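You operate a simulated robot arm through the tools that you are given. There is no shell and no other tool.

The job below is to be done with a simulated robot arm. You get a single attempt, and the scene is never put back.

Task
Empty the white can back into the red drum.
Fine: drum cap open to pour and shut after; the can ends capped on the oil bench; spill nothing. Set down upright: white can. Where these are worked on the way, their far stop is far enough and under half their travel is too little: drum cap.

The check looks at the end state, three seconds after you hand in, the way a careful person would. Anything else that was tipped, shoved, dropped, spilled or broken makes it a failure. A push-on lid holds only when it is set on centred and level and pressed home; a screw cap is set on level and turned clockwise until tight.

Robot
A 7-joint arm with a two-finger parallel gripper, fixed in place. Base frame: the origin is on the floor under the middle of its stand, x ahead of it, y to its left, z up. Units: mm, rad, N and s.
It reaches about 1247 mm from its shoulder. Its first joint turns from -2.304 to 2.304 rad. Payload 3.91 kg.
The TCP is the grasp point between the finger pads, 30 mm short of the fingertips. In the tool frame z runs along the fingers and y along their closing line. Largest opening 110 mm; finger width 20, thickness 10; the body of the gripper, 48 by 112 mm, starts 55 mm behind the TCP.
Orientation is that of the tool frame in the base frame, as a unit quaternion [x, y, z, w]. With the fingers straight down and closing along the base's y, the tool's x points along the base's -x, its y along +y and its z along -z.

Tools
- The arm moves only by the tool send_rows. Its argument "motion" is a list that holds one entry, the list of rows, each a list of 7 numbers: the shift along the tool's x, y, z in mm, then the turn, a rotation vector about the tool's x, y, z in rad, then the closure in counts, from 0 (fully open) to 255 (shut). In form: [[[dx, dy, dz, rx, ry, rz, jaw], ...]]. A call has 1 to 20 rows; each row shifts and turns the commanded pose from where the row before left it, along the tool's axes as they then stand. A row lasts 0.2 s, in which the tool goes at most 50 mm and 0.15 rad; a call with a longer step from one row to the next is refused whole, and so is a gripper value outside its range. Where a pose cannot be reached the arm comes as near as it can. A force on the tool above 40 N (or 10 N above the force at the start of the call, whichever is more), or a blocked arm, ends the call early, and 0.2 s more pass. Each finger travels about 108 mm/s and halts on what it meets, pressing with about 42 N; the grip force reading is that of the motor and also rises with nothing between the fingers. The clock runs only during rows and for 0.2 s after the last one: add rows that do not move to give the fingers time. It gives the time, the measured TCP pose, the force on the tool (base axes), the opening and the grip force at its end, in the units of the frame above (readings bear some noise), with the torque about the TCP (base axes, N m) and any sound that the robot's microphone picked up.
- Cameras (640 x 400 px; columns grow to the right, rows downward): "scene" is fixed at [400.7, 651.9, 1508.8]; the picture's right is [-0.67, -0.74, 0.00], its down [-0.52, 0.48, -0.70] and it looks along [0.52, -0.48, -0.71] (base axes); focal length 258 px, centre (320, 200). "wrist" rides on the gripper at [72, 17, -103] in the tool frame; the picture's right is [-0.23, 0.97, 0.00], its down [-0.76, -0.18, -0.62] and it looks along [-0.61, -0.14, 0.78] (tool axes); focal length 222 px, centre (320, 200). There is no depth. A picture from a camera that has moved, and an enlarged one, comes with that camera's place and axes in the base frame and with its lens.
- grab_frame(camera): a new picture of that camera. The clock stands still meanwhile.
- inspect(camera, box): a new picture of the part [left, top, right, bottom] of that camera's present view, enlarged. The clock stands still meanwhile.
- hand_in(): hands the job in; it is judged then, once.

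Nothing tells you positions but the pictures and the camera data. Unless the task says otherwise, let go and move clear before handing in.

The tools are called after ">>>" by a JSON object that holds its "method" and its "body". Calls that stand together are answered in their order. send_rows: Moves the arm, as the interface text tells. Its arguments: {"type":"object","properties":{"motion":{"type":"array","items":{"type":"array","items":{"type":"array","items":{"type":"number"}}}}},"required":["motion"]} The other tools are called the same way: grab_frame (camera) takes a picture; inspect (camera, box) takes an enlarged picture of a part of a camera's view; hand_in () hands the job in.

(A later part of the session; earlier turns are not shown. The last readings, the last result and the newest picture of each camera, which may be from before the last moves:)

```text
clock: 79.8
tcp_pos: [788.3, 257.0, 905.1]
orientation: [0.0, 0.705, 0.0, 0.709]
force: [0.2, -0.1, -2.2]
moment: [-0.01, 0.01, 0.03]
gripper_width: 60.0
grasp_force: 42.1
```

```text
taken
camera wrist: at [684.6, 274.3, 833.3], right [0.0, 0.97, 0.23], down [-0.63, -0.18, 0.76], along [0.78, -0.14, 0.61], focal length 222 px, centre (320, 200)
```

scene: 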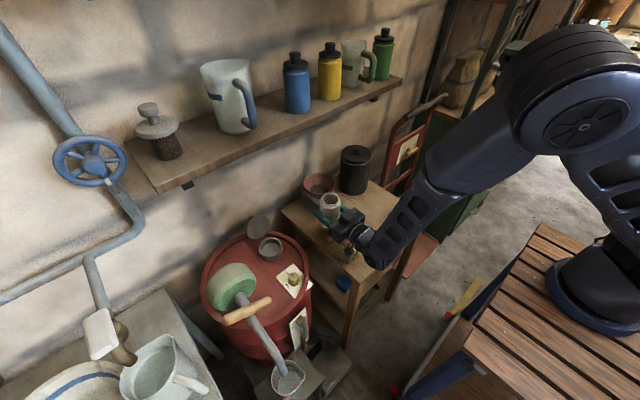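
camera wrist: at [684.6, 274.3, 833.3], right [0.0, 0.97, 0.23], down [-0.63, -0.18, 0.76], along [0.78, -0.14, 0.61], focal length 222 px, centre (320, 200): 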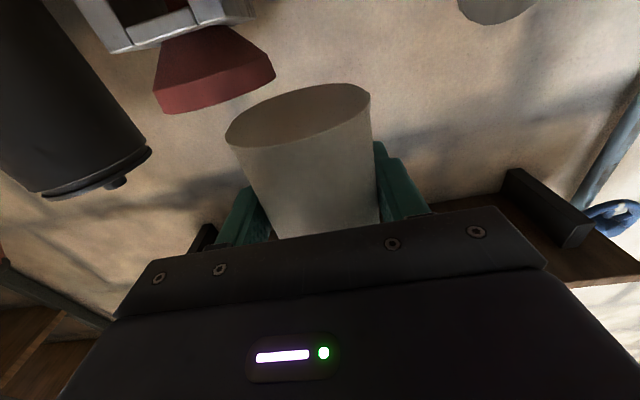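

>>> {"method": "send_rows", "body": {"motion": [[[0, 12, 9, 0, 0, 0, 200], [0, 20, 16, 0, 0, 0, 200], [0, 22, 18, 0, 0, 0, 200], [0, 22, 18, 0, 0, 0, 200], [0, 20, 18, 0, 0, 0, 200], [0, 12, 12, 0, 0, 0, 200], [0, 6, 6, 0, 0, 0, 200], [0, 0, 0, 0, 0, 0, 200]]]}}

>>> {"method": "grab_frame", "body": {"camera": "scene"}}

>>> {"method": "inspect", "body": {"camera": "scene", "box": [220, 190, 348, 270]}}

```text
clock: 81.6
tcp_pos: [885.3, 368.9, 905.6]
orientation: [0.0, 0.705, 0.0, 0.709]
force: [-0.1, -0.1, -2.2]
moment: [0.0, -0.03, 0.0]
gripper_width: 59.8
grasp_force: 42.8
```

```text
taken
```

scene: 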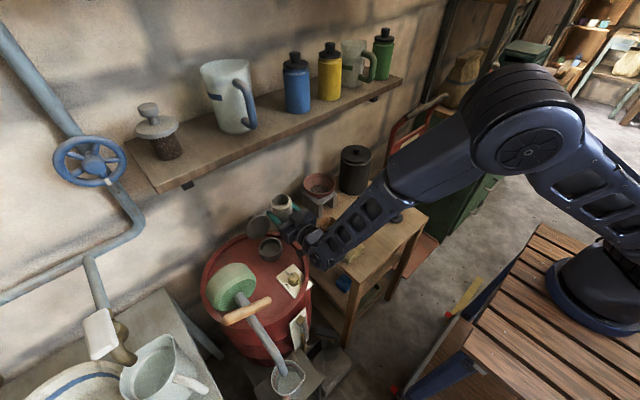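

```text
5.00 times, centred on (284, 230) of scene
camera zoom: at [400.7, 651.9, 1508.8], right [-0.67, -0.74, 0.0], down [-0.52, 0.48, -0.7], along [0.52, -0.48, -0.71], focal length 1289 px, centre (500, 50)
```

zoom: 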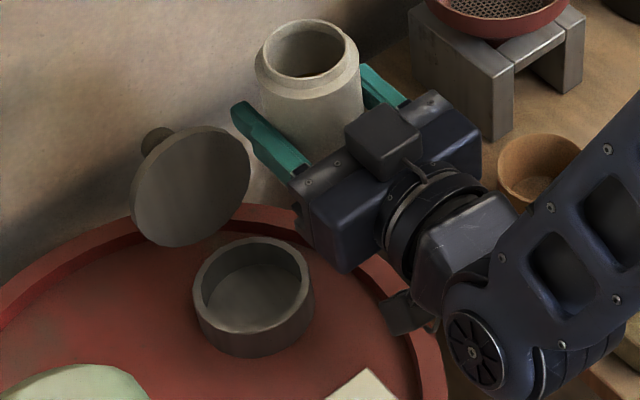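

The can is over the drum beside the port. I'll start rolling it toward the port (+y) while lowering, stopping at about 45° to check.

>>> {"method": "send_rows", "body": {"motion": [[[6.9, 0, 0, 0, 0, -0.1, 200], [6.87, 0.69, 0, 0, 0, -0.1, 200], [6.76, 1.37, 0, 0, 0, -0.1, 200], [6.59, 2.04, 0, 0, 0, -0.1, 200], [6.36, 2.69, 0, 0, 0, -0.1, 200], [6.06, 3.31, 0, 0, 0, -0.1, 200], [5.69, 3.9, 0, 0, 0, -0.1, 200], [5.28, 4.45, 0, 0, 0, -0.1, 200], [0, 0, 0, 0, 0, 0, 200]]]}}

>>> {"method": "inspect", "body": {"camera": "scene", "box": [220, 190, 348, 270]}}

```text
clock: 83.6
tcp_pos: [886.3, 369.8, 849.7]
orientation: [-0.274, 0.65, -0.277, 0.652]
force: [-0.1, -0.4, -2.0]
moment: [-0.02, -0.02, 0.0]
gripper_width: 59.9
grasp_force: 42.6
```

```text
5.00 times, centred on (284, 230) of scene
camera zoom: at [400.7, 651.9, 1508.8], right [-0.67, -0.74, 0.0], down [-0.52, 0.48, -0.7], along [0.52, -0.48, -0.71], focal length 1289 px, centre (500, 50)
```

zoom: 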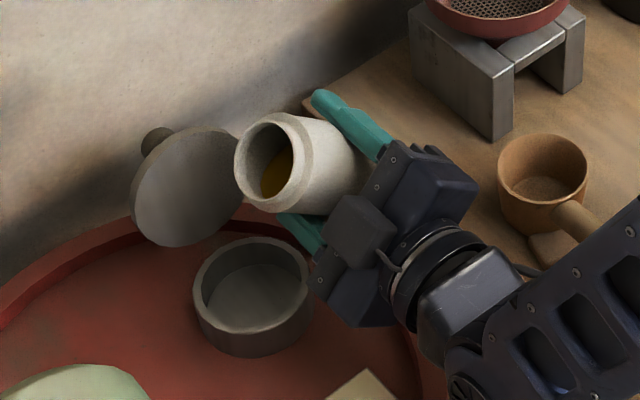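

>>> {"method": "send_rows", "body": {"motion": [[[3.73, 1.54, 0, 0, 0, -0.062, 200], [3.62, 1.77, 0, 0, 0, -0.062, 200], [3.51, 1.99, 0, 0, 0, -0.062, 200], [3.38, 2.2, 0, 0, 0, -0.062, 200]]]}}

>>> {"method": "inspect", "body": {"camera": "scene", "box": [230, 205, 326, 265]}}

```text
clock: 84.6
tcp_pos: [885.8, 363.0, 834.8]
orientation: [-0.352, 0.611, -0.355, 0.614]
force: [-0.6, 0.0, -2.3]
moment: [0.02, -0.03, -0.03]
gripper_width: 59.8
grasp_force: 41.6
```

```text
6.67 times, centred on (278, 235) of scene
camera zoom: at [400.7, 651.9, 1508.8], right [-0.67, -0.74, 0.0], down [-0.52, 0.48, -0.7], along [0.52, -0.48, -0.71], focal length 1719 px, centre (600, -33)
```

zoom: 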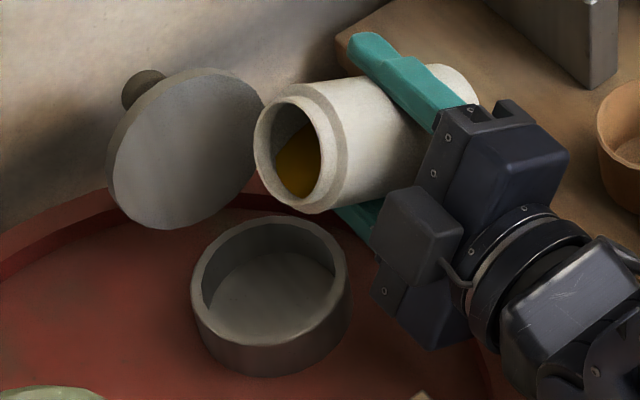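

The lip is over the port with the oil close to spilling. I'll continue slowly to 75°.

>>> {"method": "send_rows", "body": {"motion": [[[-0.56, -0.63, 0, 0, 0, -0.0436, 200], [-0.53, -0.66, 0, 0, 0, -0.0436, 200], [-0.5, -0.68, 0, 0, 0, -0.0436, 200]]]}}

>>> {"method": "inspect", "body": {"camera": "scene", "box": [230, 205, 326, 265]}}

```text
clock: 85.4
tcp_pos: [885.1, 365.0, 836.4]
orientation: [-0.392, 0.587, -0.394, 0.588]
force: [0.0, 0.4, -2.5]
moment: [0.04, -0.04, -0.03]
gripper_width: 60.2
grasp_force: 42.4
```

```text
6.67 times, centred on (278, 235) of scene
camera zoom: at [400.7, 651.9, 1508.8], right [-0.67, -0.74, 0.0], down [-0.52, 0.48, -0.7], along [0.52, -0.48, -0.71], focal length 1719 px, centre (600, -33)
```

zoom: 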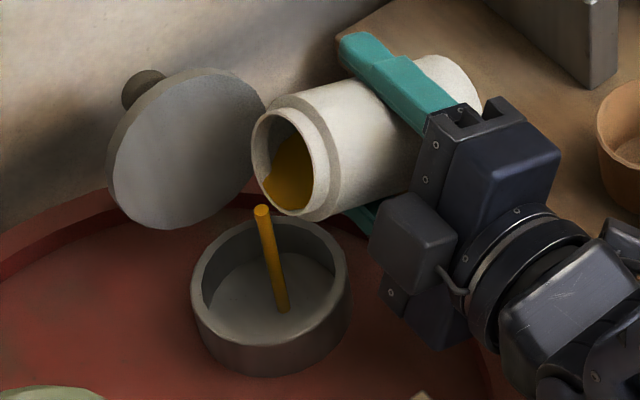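

Oil is streaming straight into the port. I'll keep tilting slowly and hold the lip over it.

>>> {"method": "send_rows", "body": {"motion": [[[-0.47, -0.7, 0, 0, 0, -0.03, 200], [-0.44, -0.72, 0, 0, 0, -0.03, 200], [-0.41, -0.74, 0, 0, 0, -0.03, 200], [0, 0, 0, 0, 0, -0.03, 200], [0, 0, 0, 0, 0, 0, 200]]]}}

>>> {"method": "inspect", "body": {"camera": "scene", "box": [230, 205, 326, 265]}}

```text
clock: 86.6
tcp_pos: [886.6, 364.0, 839.2]
orientation: [-0.426, 0.562, -0.429, 0.564]
force: [0.8, -0.1, -2.0]
moment: [0.03, -0.01, 0.02]
gripper_width: 59.8
grasp_force: 42.1
```

```text
6.67 times, centred on (278, 235) of scene
camera zoom: at [400.7, 651.9, 1508.8], right [-0.67, -0.74, 0.0], down [-0.52, 0.48, -0.7], along [0.52, -0.48, -0.71], focal length 1719 px, centre (600, -33)
```

zoom: 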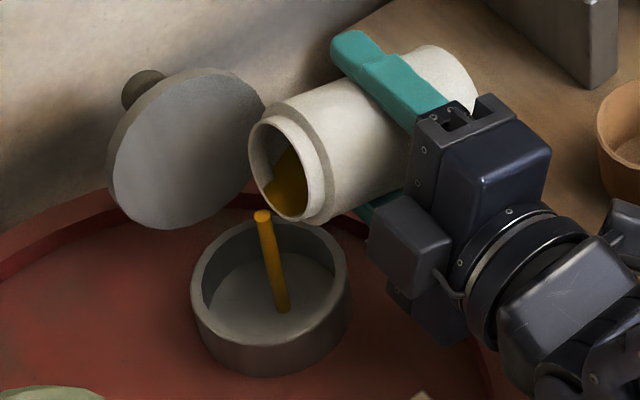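

>>> {"method": "send_rows", "body": {"motion": [[[-0.45, 0.45, 0, 0, 0, -0.03, 200], [-0.47, 0.44, 0, 0, 0, -0.03, 200], [-0.49, 0.42, 0, 0, 0, -0.03, 200], [-0.5, 0.4, 0, 0, 0, -0.03, 200], [0, 0, 0, 0, 0, 0, 200]]]}}

>>> {"method": "inspect", "body": {"camera": "scene", "box": [230, 205, 326, 265]}}

```text
clock: 87.8
tcp_pos: [886.0, 367.2, 838.3]
orientation: [-0.46, 0.535, -0.462, 0.538]
force: [-0.7, -0.8, -1.5]
moment: [0.03, -0.01, 0.01]
gripper_width: 59.7
grasp_force: 41.8
```

```text
6.67 times, centred on (278, 235) of scene
camera zoom: at [400.7, 651.9, 1508.8], right [-0.67, -0.74, 0.0], down [-0.52, 0.48, -0.7], along [0.52, -0.48, -0.71], focal length 1719 px, centre (600, -33)
```

zoom: 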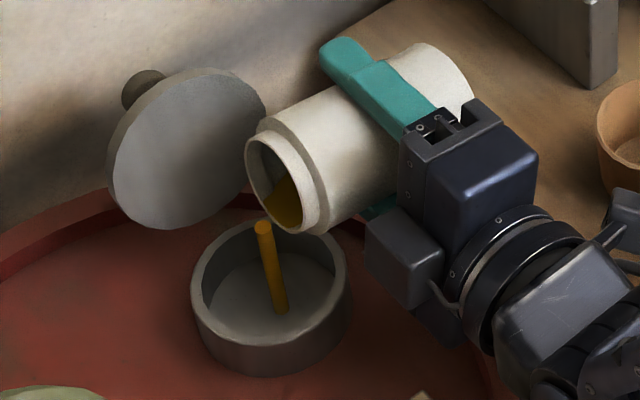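

>>> {"method": "send_rows", "body": {"motion": [[[-0.65, 0.38, 0, 0, 0, -0.03, 200], [-0.65, 0.38, 0, 0, 0, -0.03, 200], [-0.65, 0.38, 0, 0, 0, -0.03, 200], [-0.65, 0.36, 0, 0, 0, -0.03, 200], [-0.65, 0.34, 0, 0, 0, -0.03, 200], [-0.65, 0.33, 0, 0, 0, -0.03, 200], [0, 0, 0, 0, 0, 0, 200]]]}}

>>> {"method": "inspect", "body": {"camera": "scene", "box": [230, 205, 326, 265]}}

```text
clock: 89.4
tcp_pos: [885.8, 371.7, 836.5]
orientation: [0.505, -0.492, 0.509, -0.494]
force: [-0.6, -0.8, -0.1]
moment: [-0.01, 0.0, 0.0]
gripper_width: 59.4
grasp_force: 41.9
```

```text
6.67 times, centred on (278, 235) of scene
camera zoom: at [400.7, 651.9, 1508.8], right [-0.67, -0.74, 0.0], down [-0.52, 0.48, -0.7], along [0.52, -0.48, -0.71], focal length 1719 px, centre (600, -33)
```

zoom: 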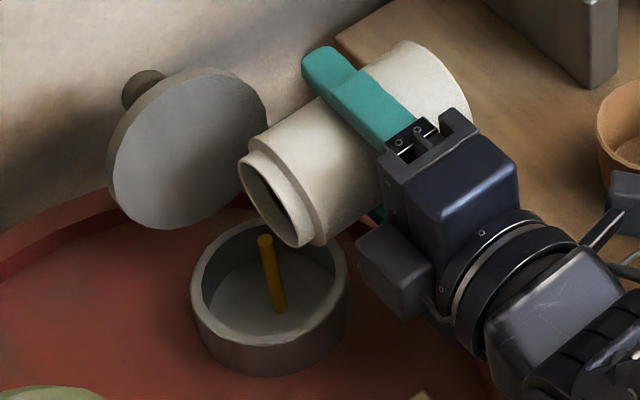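

>>> {"method": "send_rows", "body": {"motion": [[[-1.05, -0.53, 0, 0, 0, -0.033, 200], [-1.04, -0.56, 0, 0, 0, -0.033, 200], [-1.02, -0.6, 0, 0, 0, -0.033, 200], [-1, -0.63, 0, 0, 0, -0.033, 200], [-0.98, -0.66, 0, 0, 0, -0.033, 200], [-0.96, -0.7, 0, 0, 0, -0.033, 200], [-0.94, -0.73, 0, 0, 0, -0.033, 200], [0, 0, 0, 0, 0, 0, 200]]]}}

>>> {"method": "inspect", "body": {"camera": "scene", "box": [230, 205, 326, 265]}}

```text
clock: 91.2
tcp_pos: [887.3, 379.7, 838.7]
orientation: [0.559, -0.43, 0.562, -0.432]
force: [0.1, 0.1, -0.6]
moment: [0.02, 0.0, 0.02]
gripper_width: 59.6
grasp_force: 42.1
```

```text
6.67 times, centred on (278, 235) of scene
camera zoom: at [400.7, 651.9, 1508.8], right [-0.67, -0.74, 0.0], down [-0.52, 0.48, -0.7], along [0.52, -0.48, -0.71], focal length 1719 px, centre (600, -33)
```

zoom: 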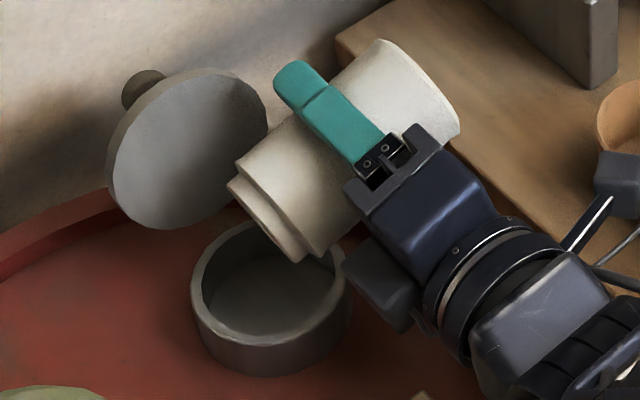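

>>> {"method": "send_rows", "body": {"motion": [[[-2.48, -3.14, 0, 0, 0, -0.075, 200], [-2.24, -3.32, 0, 0, 0, -0.075, 200], [-1.98, -3.47, 0, 0, 0, -0.075, 200], [-1.71, -3.62, 0, 0, 0, -0.075, 200], [-1.44, -3.73, 0, 0, 0, -0.075, 200], [0, 0, 0, 0, 0, 0, 200], [0, 0, 0, 0, 0, 0, 200]]]}}

>>> {"method": "inspect", "body": {"camera": "scene", "box": [230, 205, 326, 265]}}

```text
clock: 92.8
tcp_pos: [885.2, 395.6, 853.1]
orientation: [0.629, -0.319, 0.633, -0.319]
force: [-0.6, -0.3, -1.0]
moment: [-0.01, -0.02, 0.02]
gripper_width: 59.5
grasp_force: 42.4
```

```text
6.67 times, centred on (278, 235) of scene
camera zoom: at [400.7, 651.9, 1508.8], right [-0.67, -0.74, 0.0], down [-0.52, 0.48, -0.7], along [0.52, -0.48, -0.71], focal length 1719 px, centre (600, -33)
```

zoom: 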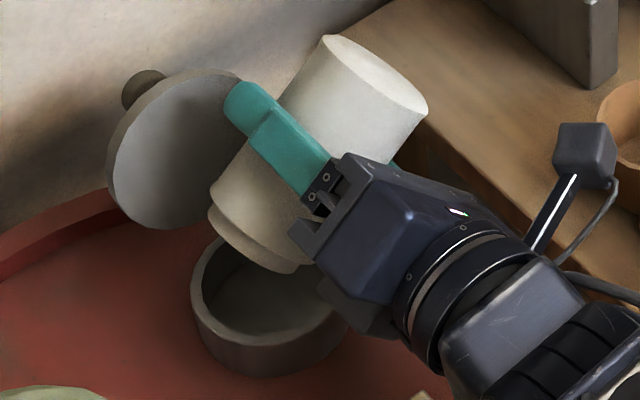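

>>> {"method": "send_rows", "body": {"motion": [[[-2.15, -2.82, 0, 0, 0, -0.065, 200], [-1.96, -2.95, 0, 0, 0, -0.065, 200], [-1.76, -3.07, 0, 0, 0, -0.065, 200], [-1.56, -3.18, 0, 0, 0, -0.065, 200], [-1.35, -3.28, 0, 0, 0, -0.065, 200], [0, 0, 0, 0, 0, 0, 200], [0, 0, 0, 0, 0, 0, 200], [0, 0, 0, 0, 0, 0, 200], [0, 0, 0, 0, 0, 0, 200], [0, 0, 0, 0, 0, 0, 200]]]}}

>>> {"method": "inspect", "body": {"camera": "scene", "box": [230, 205, 326, 265]}}

>>> {"method": "grab_frame", "body": {"camera": "wrist"}}

```text
clock: 95.0
tcp_pos: [885.7, 412.1, 857.0]
orientation: [0.673, -0.212, 0.676, -0.215]
force: [-0.2, -0.1, -0.6]
moment: [0.04, 0.02, 0.02]
gripper_width: 59.5
grasp_force: 41.9
```

```text
6.67 times, centred on (278, 235) of scene
camera zoom: at [400.7, 651.9, 1508.8], right [-0.67, -0.74, 0.0], down [-0.52, 0.48, -0.7], along [0.52, -0.48, -0.71], focal length 1719 px, centre (600, -33)
```

zoom: 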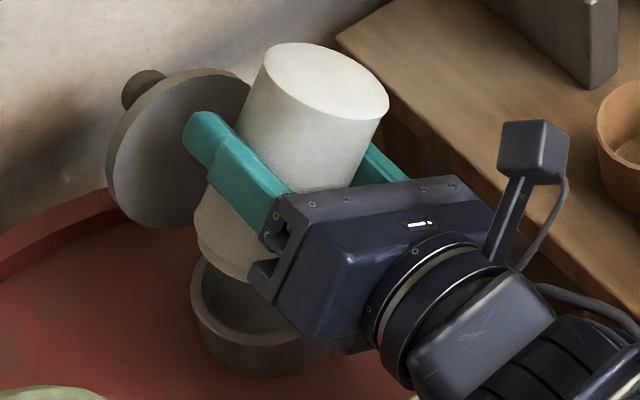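

```text
taken
camera wrist: at [781.8, 356.2, 907.7], right [0.0, -0.67, -0.75], down [-0.62, 0.58, -0.52], along [0.78, 0.46, -0.41], focal length 222 px, centre (320, 200)
```

wrist: 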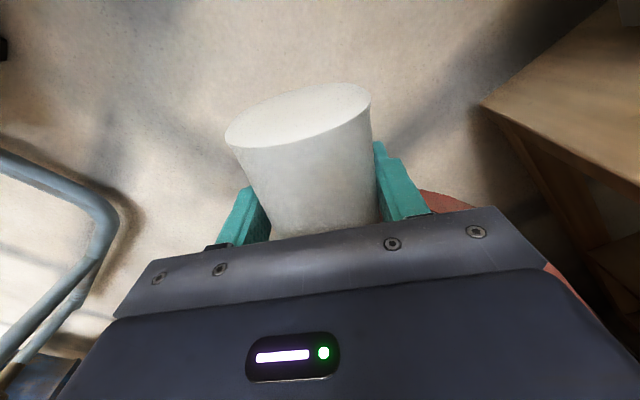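

Nothing more is coming out at 145°. I'll roll the can back upright over the port.

>>> {"method": "send_rows", "body": {"motion": [[[2.92, 4.18, 0, 0, 0, 0.12, 200], [3.41, 3.79, 0, 0, 0, 0.12, 200], [3.84, 3.36, 0, 0, 0, 0.12, 200], [4.21, 2.88, 0, 0, 0, 0.12, 200], [4.52, 2.35, 0, 0, 0, 0.12, 200], [4.77, 1.79, 0, 0, 0, 0.12, 200], [4.96, 1.21, 0, 0, 0, 0.12, 200], [5.06, 0.61, 0, 0, 0, 0.12, 200], [5.1, 0, 0, 0, 0, 0.12, 200]]]}}

>>> {"method": "inspect", "body": {"camera": "scene", "box": [230, 205, 326, 265]}}

```text
clock: 97.0
tcp_pos: [886.4, 365.3, 857.2]
orientation: [-0.467, 0.529, -0.47, 0.531]
force: [-0.6, 0.2, -0.7]
moment: [0.01, -0.02, -0.02]
gripper_width: 59.7
grasp_force: 41.9
```

```text
6.67 times, centred on (278, 235) of scene
camera zoom: at [400.7, 651.9, 1508.8], right [-0.67, -0.74, 0.0], down [-0.52, 0.48, -0.7], along [0.52, -0.48, -0.71], focal length 1719 px, centre (600, -33)
```

zoom: 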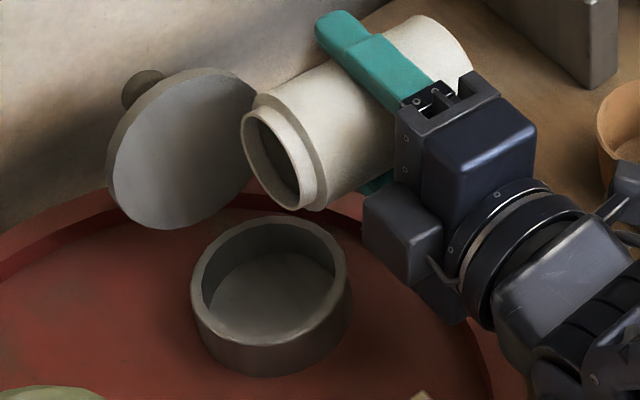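

>>> {"method": "send_rows", "body": {"motion": [[[-0.49, -3.97, 0, 0, 0, 0.1206, 200], [-0.97, -3.88, 0, 0, 0, 0.1206, 200], [-1.43, -3.74, 0, 0, 0, 0.1206, 200], [-1.87, -3.54, 0, 0, 0, 0.1206, 200], [-2.28, -3.29, 0, 0, 0, 0.1206, 200], [-2.66, -2.99, 0, 0, 0, 0.1206, 200], [-3.0, -2.65, 0, 0, 0, 0.1206, 200], [-3.3, -2.27, 0, 0, 0, 0.1206, 200], [-3.54, -1.86, 0, 0, 0, 0.1206, 200], [-3.74, -1.42, 0, 0, 0, 0.1206, 200], [-3.88, -0.96, 0, 0, 0, 0.1206, 200], [-3.97, -0.48, 0, 0, 0, 0.1206, 200], [0, 0, 0, 0, 0, 0, 200]]]}}

>>> {"method": "inspect", "body": {"camera": "scene", "box": [220, 180, 348, 260]}}

```text
clock: 99.8
tcp_pos: [885.3, 364.5, 905.4]
orientation: [0.0, 0.706, -0.001, 0.708]
force: [-0.2, 0.5, -0.7]
moment: [0.0, -0.03, 0.03]
gripper_width: 59.6
grasp_force: 42.3
```

```text
5.00 times, centred on (284, 220) of scene
camera zoom: at [400.7, 651.9, 1508.8], right [-0.67, -0.74, 0.0], down [-0.52, 0.48, -0.7], along [0.52, -0.48, -0.71], focal length 1289 px, centre (500, 100)
```

zoom: 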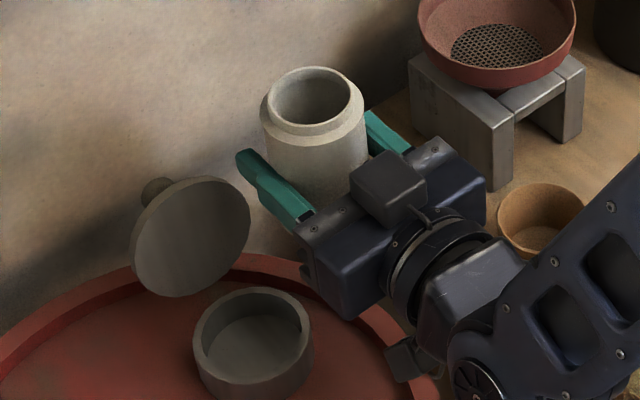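

The can is upright and looks empty inside. I'll carry it back to its spot on the bench.

>>> {"method": "send_rows", "body": {"motion": [[[0, -10, -8, 0, 0, 0, 200], [0, -20, -17, 0, 0, 0, 200], [0, -22, -19, 0, 0, 0, 200], [0, -22, -19, 0, 0, 0, 200], [0, -22, -19, 0, 0, 0, 200], [0, -22, -19, 0, 0, 0, 200], [0, -22, -19, 0, 0, 0, 200], [0, -22, -19, 0, 0, 0, 200], [0, -22, -19, 0, 0, 0, 200], [0, -22, -19, 0, 0, 0, 200], [0, -22, -19, 0, 0, 0, 200], [0, -18, -13, 0, 0, 0, 200], [0, -10, -7.3, 0, 0, 0, 200], [0, 0, 0, 0, 0, 0, 200]]]}}

>>> {"method": "inspect", "body": {"camera": "scene", "box": [330, 170, 450, 260]}}

```text
clock: 102.8
tcp_pos: [668.6, 109.4, 904.7]
orientation: [0.0, 0.705, -0.001, 0.709]
force: [0.4, 0.3, -1.0]
moment: [-0.01, -0.01, -0.01]
gripper_width: 59.5
grasp_force: 42.0
```

```text
4.44 times, centred on (390, 215) of scene
camera zoom: at [400.7, 651.9, 1508.8], right [-0.67, -0.74, 0.0], down [-0.52, 0.48, -0.7], along [0.52, -0.48, -0.71], focal length 1146 px, centre (9, 133)
```

zoom: 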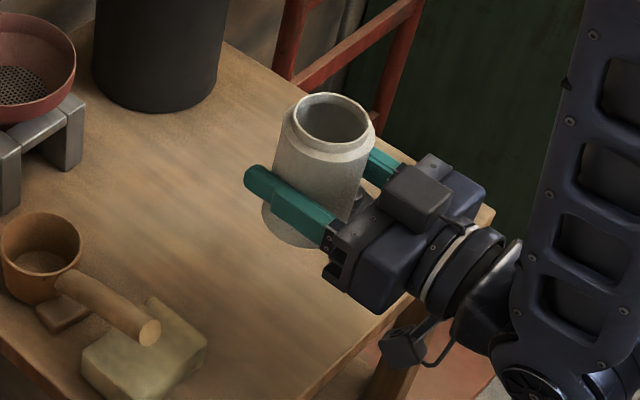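

>>> {"method": "send_rows", "body": {"motion": [[[10, 0, 0, 0, 0, 0, 200], [20, 0, 0, 0, 0, 0, 200], [20, 0, 0, 0, 0, 0, 200], [20, 0, 0, 0, 0, 0, 200], [18, 0, 0, 0, 0, 0, 200], [12, 0, 0, 0, 0, 0, 200], [6, 0, 0, 0, 0, 0, 200], [3, 0, 0, 0, 0, 0, 200], [0, 0, 0, 0, 0, 0, 200]]]}}

>>> {"method": "inspect", "body": {"camera": "scene", "box": [340, 190, 440, 270]}}

```text
clock: 104.8
tcp_pos: [671.0, 110.2, 795.5]
orientation: [0.0, 0.705, -0.002, 0.709]
force: [0.1, 0.1, -0.1]
moment: [-0.01, 0.01, 0.02]
gripper_width: 59.4
grasp_force: 41.9
```

```text
5.00 times, centred on (390, 230) of scene
camera zoom: at [400.7, 651.9, 1508.8], right [-0.67, -0.74, 0.0], down [-0.52, 0.48, -0.7], along [0.52, -0.48, -0.71], focal length 1289 px, centre (-30, 50)
```

zoom: 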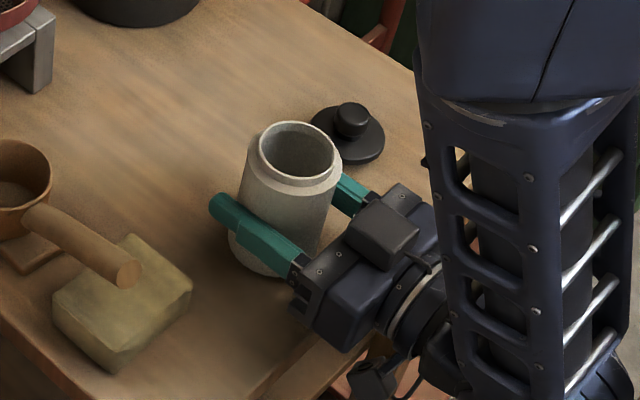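

The ladle looks slightly shifted from where it was earlier. I'll check the whole scene before continuing.

>>> {"method": "grab_frame", "body": {"camera": "scene"}}

>>> {"method": "inspect", "body": {"camera": "scene", "box": [270, 140, 440, 290]}}

>>> {"method": "inspect", "body": {"camera": "scene", "box": [305, 205, 385, 265]}}

```text
taken
```

scene: 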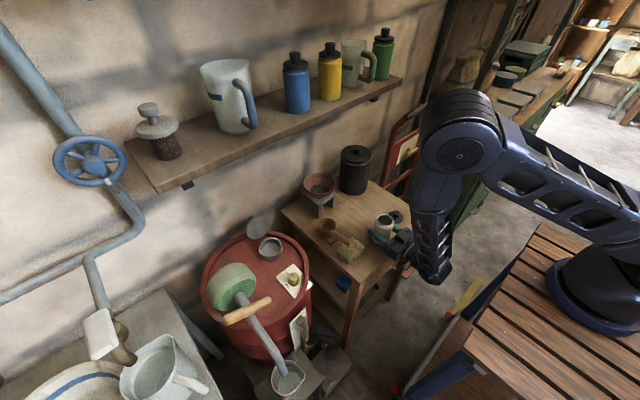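

```text
2.67 times, centred on (355, 215) of scene
camera zoom: at [400.7, 651.9, 1508.8], right [-0.67, -0.74, 0.0], down [-0.52, 0.48, -0.7], along [0.52, -0.48, -0.71], focal length 688 px, centre (227, 160)
```

zoom: 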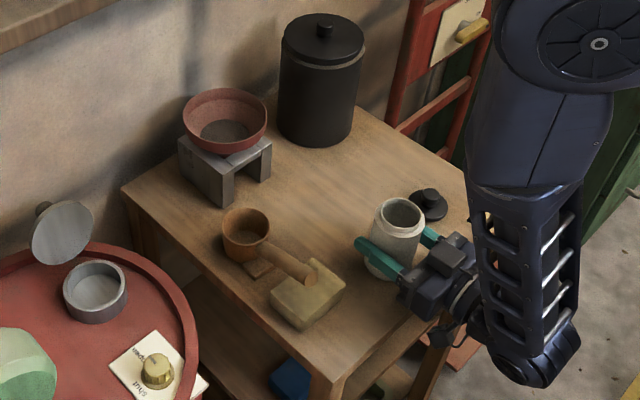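

```text
6.67 times, centred on (345, 235) of scene
camera zoom: at [400.7, 651.9, 1508.8], right [-0.67, -0.74, 0.0], down [-0.52, 0.48, -0.7], along [0.52, -0.48, -0.71], focal length 1719 px, centre (153, -33)
```

zoom: 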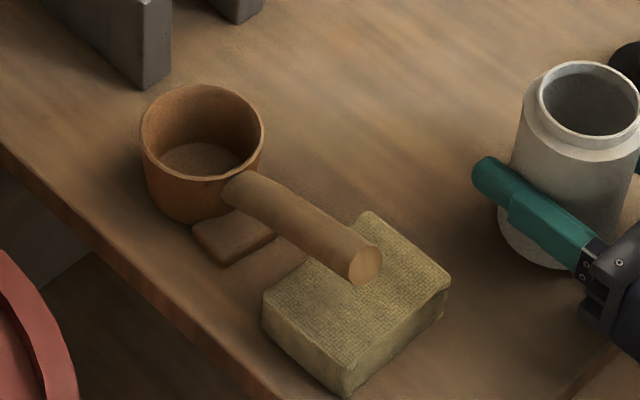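

The ladle has shifted about 20 mm in +x. The under-slung camera must have brushed its handle on the way over. I'll put it back later; first I'll set the can down gently.

>>> {"method": "send_rows", "body": {"motion": [[[2, 0, 0, 0, 0, 0, 200], [2, 0, 0, 0, 0, 0, 200], [1, 0, 0, 0, 0, 0, 200], [0, 0, 0, 0, 0, 0, 200]]]}}

```text
clock: 105.8
tcp_pos: [669.1, 110.9, 790.4]
orientation: [0.0, 0.705, -0.001, 0.709]
force: [0.6, 0.3, -0.3]
moment: [-0.01, 0.0, -0.03]
gripper_width: 59.4
grasp_force: 42.0
```

>>> {"method": "send_rows", "body": {"motion": [[[1, 0, 0, 0, 0, 0, 200], [1, 0, 0, 0, 0, 0, 200], [0, 0, 0, 0, 0, 0, 200]]]}}

```text
clock: 106.6
tcp_pos: [669.9, 110.2, 788.8]
orientation: [0.0, 0.704, 0.0, 0.71]
force: [0.3, 0.5, 29.3]
moment: [0.09, 0.47, -0.03]
gripper_width: 59.6
grasp_force: 42.0
```

>>> {"method": "send_rows", "body": {"motion": [[[-1.5, 0, 0, 0, 0, 0, 200], [0, 0, 0, 0, 0, 0, 200]]]}}

>>> {"method": "send_rows", "body": {"motion": [[[0, 0, 0, 0, 0, 0, 117], [0, 0, 0, 0, 0, 0, 112], [0, 0, 0, 0, 0, 0, 107], [0, 0, 0, 0, 0, 0, 100], [0, 0, 0, 0, 0, 0, 80], [0, 0, 0, 0, 0, 0, 50], [0, 0, 0, 0, 0, 0, 23], [0, 0, 0, 0, 0, 0, 23]]]}}

>>> {"method": "inspect", "body": {"camera": "scene", "box": [340, 190, 440, 270]}}

```text
clock: 107.2
tcp_pos: [669.2, 110.6, 788.8]
orientation: [0.0, 0.706, -0.001, 0.708]
force: [1.8, 1.6, 6.3]
moment: [0.17, -0.24, -0.01]
gripper_width: 59.4
grasp_force: 41.8
```

```text
clock: 109.0
tcp_pos: [669.5, 109.8, 788.5]
orientation: [0.0, 0.705, -0.001, 0.709]
force: [-0.1, -0.4, 0.4]
moment: [0.0, -0.01, -0.03]
gripper_width: 100.3
grasp_force: 0.0
```

```text
5.00 times, centred on (390, 230) of scene
camera zoom: at [400.7, 651.9, 1508.8], right [-0.67, -0.74, 0.0], down [-0.52, 0.48, -0.7], along [0.52, -0.48, -0.71], focal length 1289 px, centre (-30, 50)
```

zoom: 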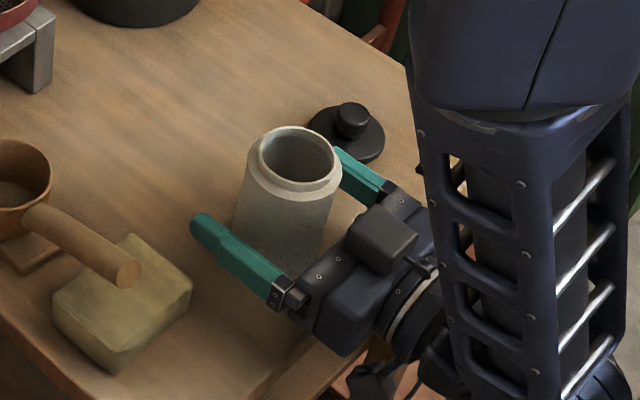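

>>> {"method": "send_rows", "body": {"motion": [[[-10, 0, 0, 0, 0, 0, 23], [-25, 0, 0, 0, 0, 0, 23], [-30, 0, 0, 0, 0, 0, 23], [-30, 0, 0, 0, 0, 0, 23], [-30, 0, 0, 0, 0, 0, 23], [-30, 0, 0, 0, 0, 0, 23], [-30, 0, 0, 0, 0, 0, 23], [0, 0, 0, 0, 0, 0, 23]]]}}

>>> {"method": "send_rows", "body": {"motion": [[[0, 0, 0, 0, 0.1309, 0, 60], [0, 0, 0, 0, 0.1309, 0, 100], [0, 0, 0, 0, 0.1309, 0, 139], [0, 0, 0, 0, 0.1309, 0, 139], [0, 0, 0, 0, 0.1309, 0, 139], [0, 0, 0, 0, 0.1309, 0, 139], [0, 0, 0, 0, 0.1309, 0, 139], [0, 0, 0, 0, 0.1309, 0, 139], [0, 0, 0, 0, 0.1309, 0, 139], [0, 0, 0, 0, 0.1309, 0, 139], [0, 0, 0, 0, 0.1309, 0, 139], [0, 0, 0, 0, 0.1309, 0, 139], [0, 0, 0, 0, 0, 0, 139]]]}}

>>> {"method": "grab_frame", "body": {"camera": "wrist"}}

>>> {"method": "grab_frame", "body": {"camera": "scene"}}

```text
clock: 110.8
tcp_pos: [669.9, 111.1, 974.4]
orientation: [0.0, 0.705, -0.002, 0.709]
force: [-0.1, -0.7, -0.4]
moment: [-0.01, 0.0, -0.02]
gripper_width: 100.1
grasp_force: 0.1
```

```text
clock: 113.6
tcp_pos: [675.8, 108.1, 975.2]
orientation: [0.007, 0.998, -0.012, 0.059]
force: [0.0, -0.6, -0.2]
moment: [0.04, 0.0, 0.01]
gripper_width: 50.0
grasp_force: 0.0
out of reach, approached as far as the arm can: row 1, 9
```

```text
taken
camera wrist: at [591.8, 128.2, 1069.5], right [0.24, 0.97, 0.0], down [0.68, -0.17, 0.71], along [0.69, -0.17, -0.7], focal length 222 px, centre (320, 200)
```

wrist: 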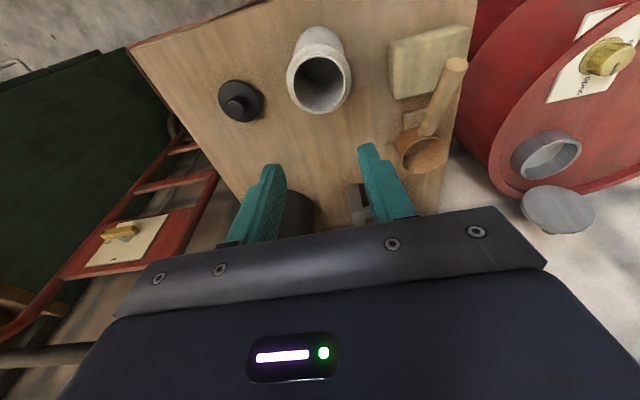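

```text
taken
```

scene: 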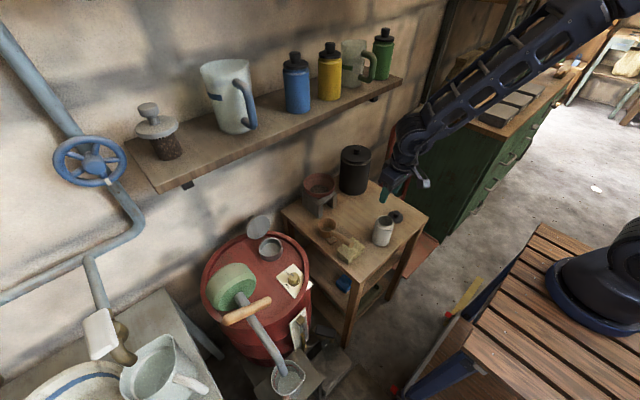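

>>> {"method": "send_rows", "body": {"motion": [[[0, 0, 0, 0, 0, 0, 139], [0, 0, 0, 0, 0, 0, 139]]]}}

```text
clock: 114.2
tcp_pos: [676.6, 107.1, 976.0]
orientation: [0.008, 0.998, -0.013, 0.06]
force: [-0.9, 0.5, -0.9]
moment: [-0.01, 0.02, 0.01]
gripper_width: 50.3
grasp_force: 0.1
```

>>> {"method": "send_rows", "body": {"motion": [[[0, 0, 0, -0.013, 0.06, -0.008, 139], [0, 0, 0, -0.013, 0.06, -0.008, 139], [0, 0, 0, 0, 0, 0, 139]]]}}

```text
clock: 115.0
tcp_pos: [675.4, 107.5, 975.0]
orientation: [-0.001, 1.0, 0.0, 0.001]
force: [-0.4, -0.3, 0.4]
moment: [0.0, -0.01, -0.01]
gripper_width: 49.9
grasp_force: 0.1
```

>>> {"method": "send_rows", "body": {"motion": [[[-4.2, -39.5, 10, 0, 0, 0, 139], [-4.2, -39.5, 20, 0, 0, 0, 139], [-4.2, -39.5, 30, 0, 0, 0, 139], [0, 0, 30, 0, 0, 0, 139], [0, 0, 35, 0, 0, 0, 139], [0, 0, 0, 0, 0, 0, 139]]]}}

>>> {"method": "grab_frame", "body": {"camera": "wrist"}}

>>> {"method": "inspect", "body": {"camera": "wrist", "box": [256, 90, 384, 190]}}

```text
clock: 116.4
tcp_pos: [691.3, -13.7, 850.0]
orientation: [-0.001, 1.0, 0.0, 0.001]
force: [0.9, 0.0, -0.6]
moment: [-0.01, -0.01, -0.01]
gripper_width: 50.2
grasp_force: 0.0
```

```text
taken
camera wrist: at [618.1, 4.7, 955.1], right [0.23, 0.97, 0.0], down [0.76, -0.18, 0.62], along [0.61, -0.14, -0.78], focal length 222 px, centre (320, 200)
```

wrist: 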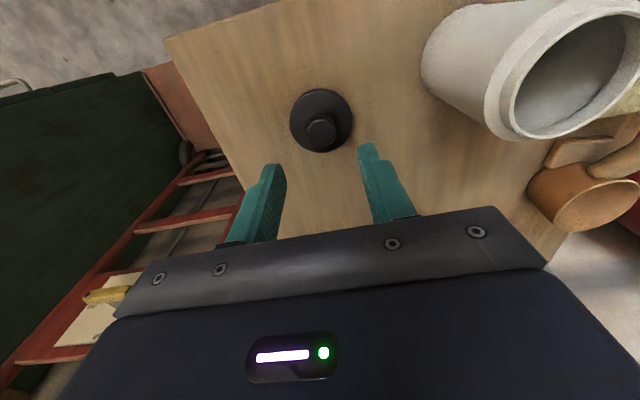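

```text
4.00 times, centred on (320, 140) of wrist
camera zoom: at [618.1, 4.7, 955.1], right [0.23, 0.97, 0.0], down [0.76, -0.18, 0.62], along [0.61, -0.14, -0.78], focal length 888 px, centre (320, 440)
```

zoom: 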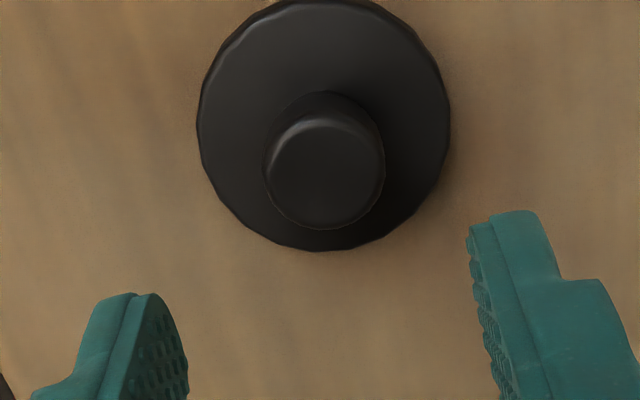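

>>> {"method": "send_rows", "body": {"motion": [[[0.3, 2.2, 15, 0, 0, 0, 139], [0, 0, 20, 0, 0, 0, 139], [0, 0, 20, 0, 0, 0, 139], [0, 0, 9, 0, 0, 0, 139], [0, 0, 0, 0, 0, 0, 139]]]}}

>>> {"method": "inspect", "body": {"camera": "wrist", "box": [240, 90, 400, 210]}}

>>> {"method": "inspect", "body": {"camera": "scene", "box": [370, 180, 434, 240]}}

```text
clock: 117.6
tcp_pos: [689.1, -10.0, 784.3]
orientation: [-0.001, 1.0, 0.0, 0.0]
force: [0.3, -0.1, 0.4]
moment: [-0.05, 0.02, -0.04]
gripper_width: 50.0
grasp_force: 0.1
```

```text
3.33 times, centred on (320, 150) of wrist
camera zoom: at [616.6, 6.8, 889.8], right [0.23, 0.97, 0.0], down [0.76, -0.18, 0.62], along [0.61, -0.14, -0.78], focal length 740 px, centre (320, 367)
```

zoom: 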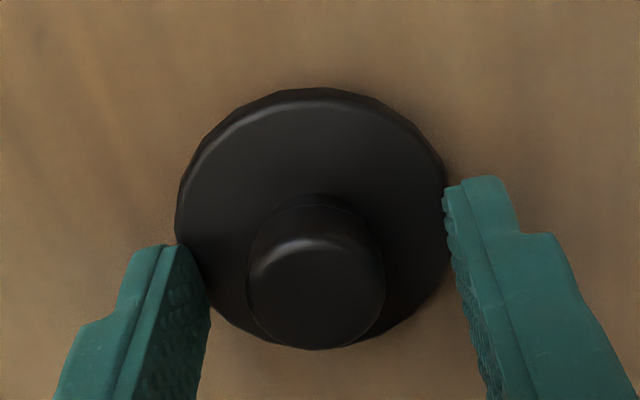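

```text
6.67 times, centred on (402, 210) of scene
camera zoom: at [400.7, 651.9, 1508.8], right [-0.67, -0.74, 0.0], down [-0.52, 0.48, -0.7], along [0.52, -0.48, -0.71], focal length 1719 px, centre (-227, 133)
```

zoom: 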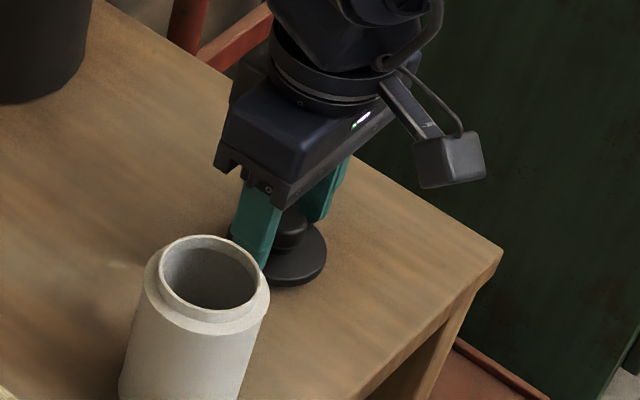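

>>> {"method": "send_rows", "body": {"motion": [[[-1.5, -1.5, 0, 0, 0, 0, 160], [0, 0, 0, 0, 0, 0, 180], [0, 0, 0, 0, 0, 0, 190], [0, 0, 0, 0, 0, 0, 196], [0, 0, 0, 0, 0, 0, 200], [0, 0, 0, 0, 0, 0, 204], [0, 0, 0, 0, 0, 0, 210], [0, 0, 0, 0, 0, 0, 230], [0, 0, 0, 0, 0, 0, 255]]]}}

>>> {"method": "inspect", "body": {"camera": "wrist", "box": [240, 90, 400, 210]}}

```text
clock: 119.6
tcp_pos: [691.1, -12.1, 785.3]
orientation: [-0.001, 1.0, 0.0, 0.001]
force: [-0.3, -0.5, -0.1]
moment: [-0.01, -0.02, -0.02]
gripper_width: 22.4
grasp_force: 41.9
```

```text
3.33 times, centred on (320, 150) of wrist
camera zoom: at [617.6, 5.4, 889.5], right [0.23, 0.97, 0.0], down [0.76, -0.18, 0.62], along [0.61, -0.14, -0.78], focal length 740 px, centre (320, 367)
```

zoom: 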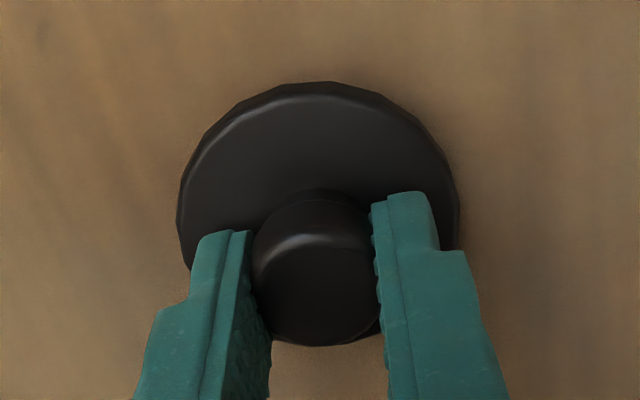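

>>> {"method": "send_rows", "body": {"motion": [[[0, 0, -10, 0, 0, 0, 255], [0, 0, -30, 0, 0, 0, 255], [0, 0, -40, 0, 0, 0, 255], [0, 0, -40, 0, 0, 0, 255], [0, 0, -40, 0, 0, 0, 255], [0, 0, 0, 0, 0, 0, 255]]]}}

>>> {"method": "inspect", "body": {"camera": "scene", "box": [356, 205, 412, 250]}}

>>> {"method": "grab_frame", "body": {"camera": "wrist"}}

>>> {"method": "inspect", "body": {"camera": "wrist", "box": [400, 20, 528, 120]}}

```text
clock: 121.0
tcp_pos: [691.1, -12.7, 944.7]
orientation: [-0.001, 1.0, 0.0, 0.002]
force: [-1.1, -0.3, -0.1]
moment: [0.02, 0.03, 0.0]
gripper_width: 22.1
grasp_force: 42.1
```

```text
8.89 times, centred on (384, 228) of scene
camera zoom: at [400.7, 651.9, 1508.8], right [-0.67, -0.74, 0.0], down [-0.52, 0.48, -0.7], along [0.52, -0.48, -0.71], focal length 2292 px, centre (-249, -44)
```

zoom: 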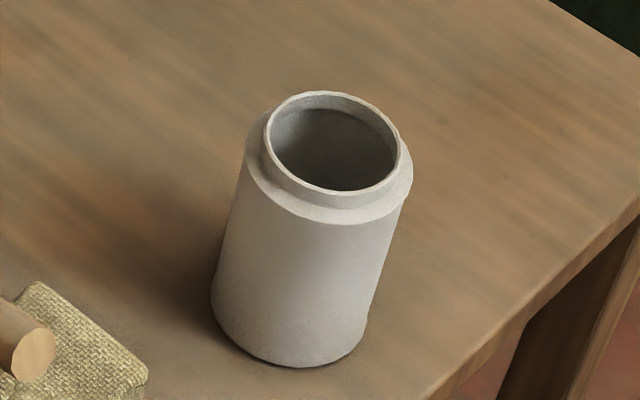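

```text
taken
camera wrist: at [618.0, 4.1, 1049.2], right [0.23, 0.97, 0.0], down [0.76, -0.18, 0.62], along [0.61, -0.14, -0.78], focal length 222 px, centre (320, 200)
```

wrist: 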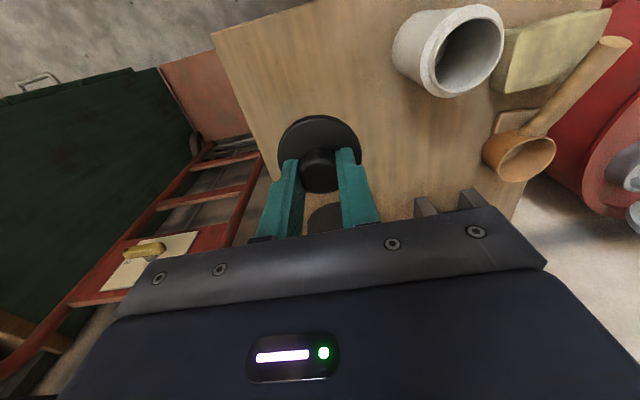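

```text
4.00 times, centred on (464, 70) of wrist
camera zoom: at [618.0, 4.1, 1049.2], right [0.23, 0.97, 0.0], down [0.76, -0.18, 0.62], along [0.61, -0.14, -0.78], focal length 888 px, centre (-256, 720)
```

zoom: 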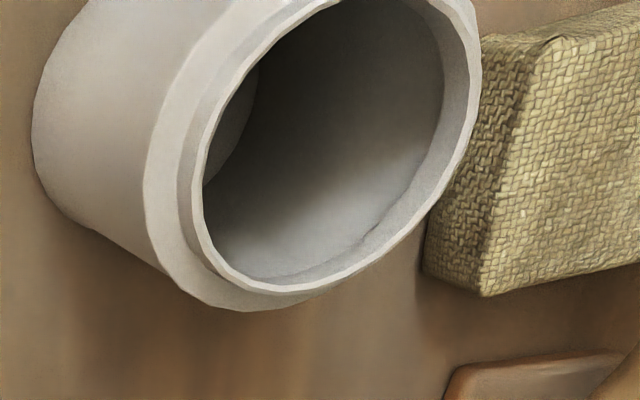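

The can sits exactly where it was before. I'll carry the lid over it.

>>> {"method": "send_rows", "body": {"motion": [[[8, 40.8, 0, 0, 0, 0, 255], [8, 40.8, 0, 0, 0, 0, 255], [8, 40.6, 0, 0, 0, 0, 255], [0, 0, 10, 0, 0, 0, 255], [0, 0, 0, 0, 0, 0, 255]]]}}

>>> {"method": "inspect", "body": {"camera": "scene", "box": [350, 185, 420, 255]}}

>>> {"method": "inspect", "body": {"camera": "wrist", "box": [240, 50, 400, 200]}}

```text
clock: 122.2
tcp_pos: [669.3, 108.5, 932.8]
orientation: [-0.001, 1.0, -0.001, 0.001]
force: [-0.1, 0.3, -0.6]
moment: [0.0, -0.01, 0.01]
gripper_width: 22.3
grasp_force: 42.2
```

```text
5.71 times, centred on (385, 220) of scene
camera zoom: at [400.7, 651.9, 1508.8], right [-0.67, -0.74, 0.0], down [-0.52, 0.48, -0.7], along [0.52, -0.48, -0.71], focal length 1474 px, centre (-51, 86)
```

zoom: 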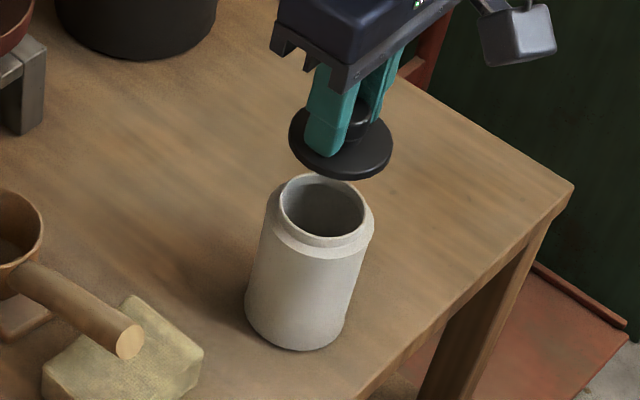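

```text
2.67 times, centred on (320, 125) of wrist
camera zoom: at [594.9, 125.2, 1037.8], right [0.23, 0.97, 0.0], down [0.76, -0.18, 0.62], along [0.61, -0.14, -0.78], focal length 592 px, centre (320, 400)
```

zoom: 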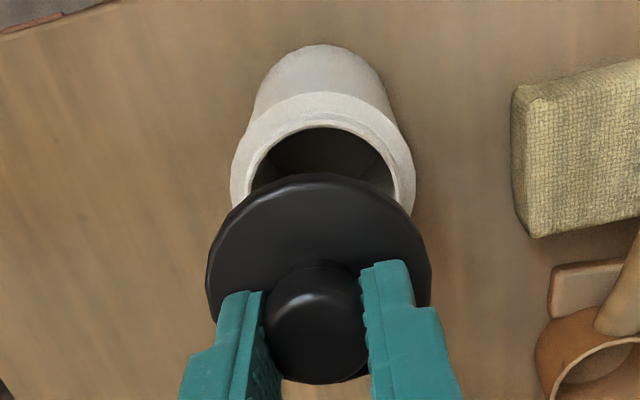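

>>> {"method": "send_rows", "body": {"motion": [[[0, 1.6, 15, 0, 0, 0, 255], [0, 0, 15, 0, 0, 0, 255], [0, 0, 12, 0, 0, 0, 255], [0, 0, 0, 0, 0, 0, 255]]]}}

>>> {"method": "inspect", "body": {"camera": "scene", "box": [356, 205, 412, 250]}}

>>> {"method": "inspect", "body": {"camera": "wrist", "box": [240, 90, 400, 210]}}

```text
clock: 123.2
tcp_pos: [666.0, 113.6, 892.8]
orientation: [-0.002, 1.0, 0.0, 0.001]
force: [0.3, -0.2, -0.6]
moment: [-0.01, 0.0, -0.01]
gripper_width: 22.5
grasp_force: 42.0
```

```text
8.89 times, centred on (384, 228) of scene
camera zoom: at [400.7, 651.9, 1508.8], right [-0.67, -0.74, 0.0], down [-0.52, 0.48, -0.7], along [0.52, -0.48, -0.71], focal length 2292 px, centre (-249, -44)
```

zoom: 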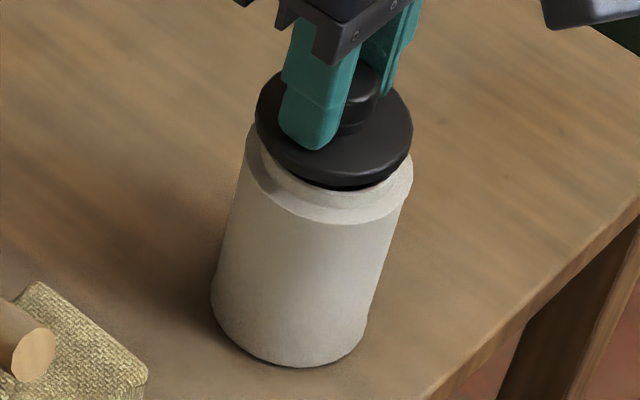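

```text
3.33 times, centred on (320, 150) of wrist
camera zoom: at [594.0, 130.0, 996.7], right [0.23, 0.97, 0.0], down [0.76, -0.18, 0.62], along [0.61, -0.14, -0.78], focal length 740 px, centre (320, 367)
```

zoom: 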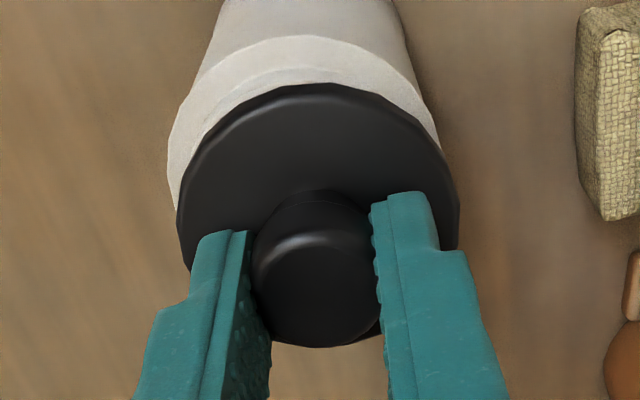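

>>> {"method": "send_rows", "body": {"motion": [[[-0.5, -1.8, 0, 0, 0, 0, 255], [-0.5, -1.8, 0, 0, 0, 0, 255], [0, 0, 0, 0, 0, 0, 255], [0, 0, 0, 0, 0, 0, 255]]]}}

>>> {"method": "inspect", "body": {"camera": "wrist", "box": [240, 90, 400, 210]}}

>>> {"method": "inspect", "body": {"camera": "scene", "box": [356, 205, 412, 250]}}

```text
clock: 124.2
tcp_pos: [665.2, 109.6, 893.1]
orientation: [-0.001, 1.0, 0.001, 0.001]
force: [-0.4, -0.3, -1.2]
moment: [-0.01, -0.01, -0.03]
gripper_width: 22.3
grasp_force: 41.8
```

```text
3.33 times, centred on (320, 150) of wrist
camera zoom: at [593.5, 126.3, 997.2], right [0.23, 0.97, 0.0], down [0.76, -0.18, 0.62], along [0.61, -0.14, -0.78], focal length 740 px, centre (320, 367)
```

zoom: 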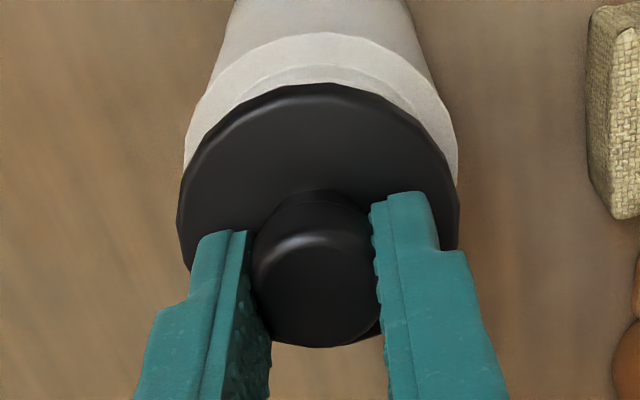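

```text
8.89 times, centred on (384, 228) of scene
camera zoom: at [400.7, 651.9, 1508.8], right [-0.67, -0.74, 0.0], down [-0.52, 0.48, -0.7], along [0.52, -0.48, -0.71], focal length 2292 px, centre (-249, -44)
```

zoom: 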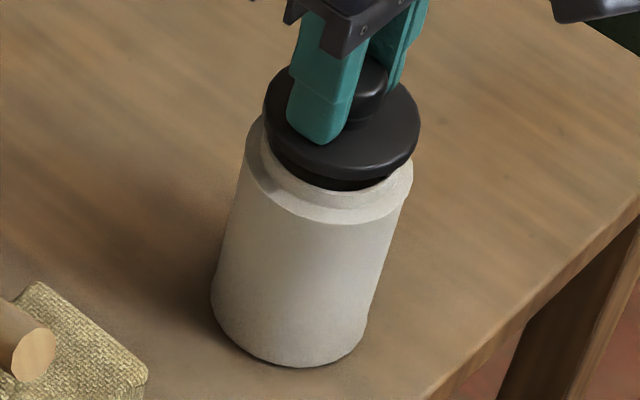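

The lid lines up with the can's mouth in both views. I'll lower it and press it home.

>>> {"method": "send_rows", "body": {"motion": [[[0, 0, 3, 0, 0, 0, 255], [0, 0, 3, 0, 0, 0, 255], [0, 0, 2, 0, 0, 0, 255], [0, 0, 0, 0, 0, 0, 255]]]}}

>>> {"method": "inspect", "body": {"camera": "scene", "box": [356, 205, 412, 250]}}

>>> {"method": "inspect", "body": {"camera": "wrist", "box": [240, 90, 400, 210]}}

```text
clock: 125.2
tcp_pos: [665.8, 108.4, 885.7]
orientation: [-0.001, 1.0, -0.001, 0.001]
force: [-0.3, -0.6, -0.9]
moment: [-0.01, -0.02, 0.0]
gripper_width: 22.4
grasp_force: 42.4
```

```text
8.89 times, centred on (384, 228) of scene
camera zoom: at [400.7, 651.9, 1508.8], right [-0.67, -0.74, 0.0], down [-0.52, 0.48, -0.7], along [0.52, -0.48, -0.71], focal length 2292 px, centre (-249, -44)
```

zoom: 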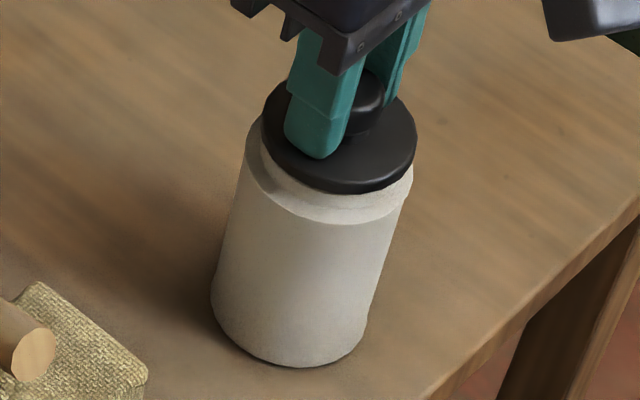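

```text
3.33 times, centred on (320, 150) of wrist
camera zoom: at [593.0, 126.2, 989.3], right [0.23, 0.97, 0.0], down [0.76, -0.18, 0.62], along [0.61, -0.14, -0.78], focal length 740 px, centre (320, 367)
```

zoom: 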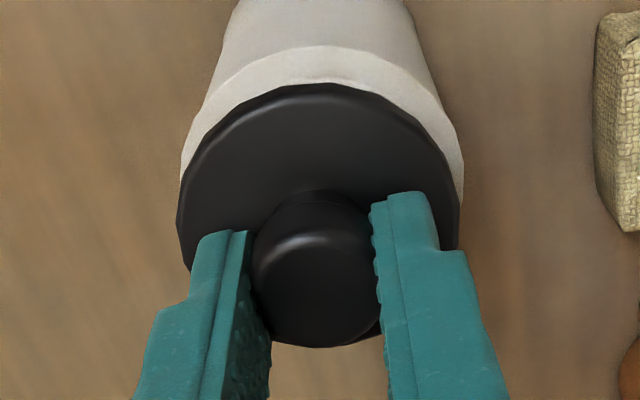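

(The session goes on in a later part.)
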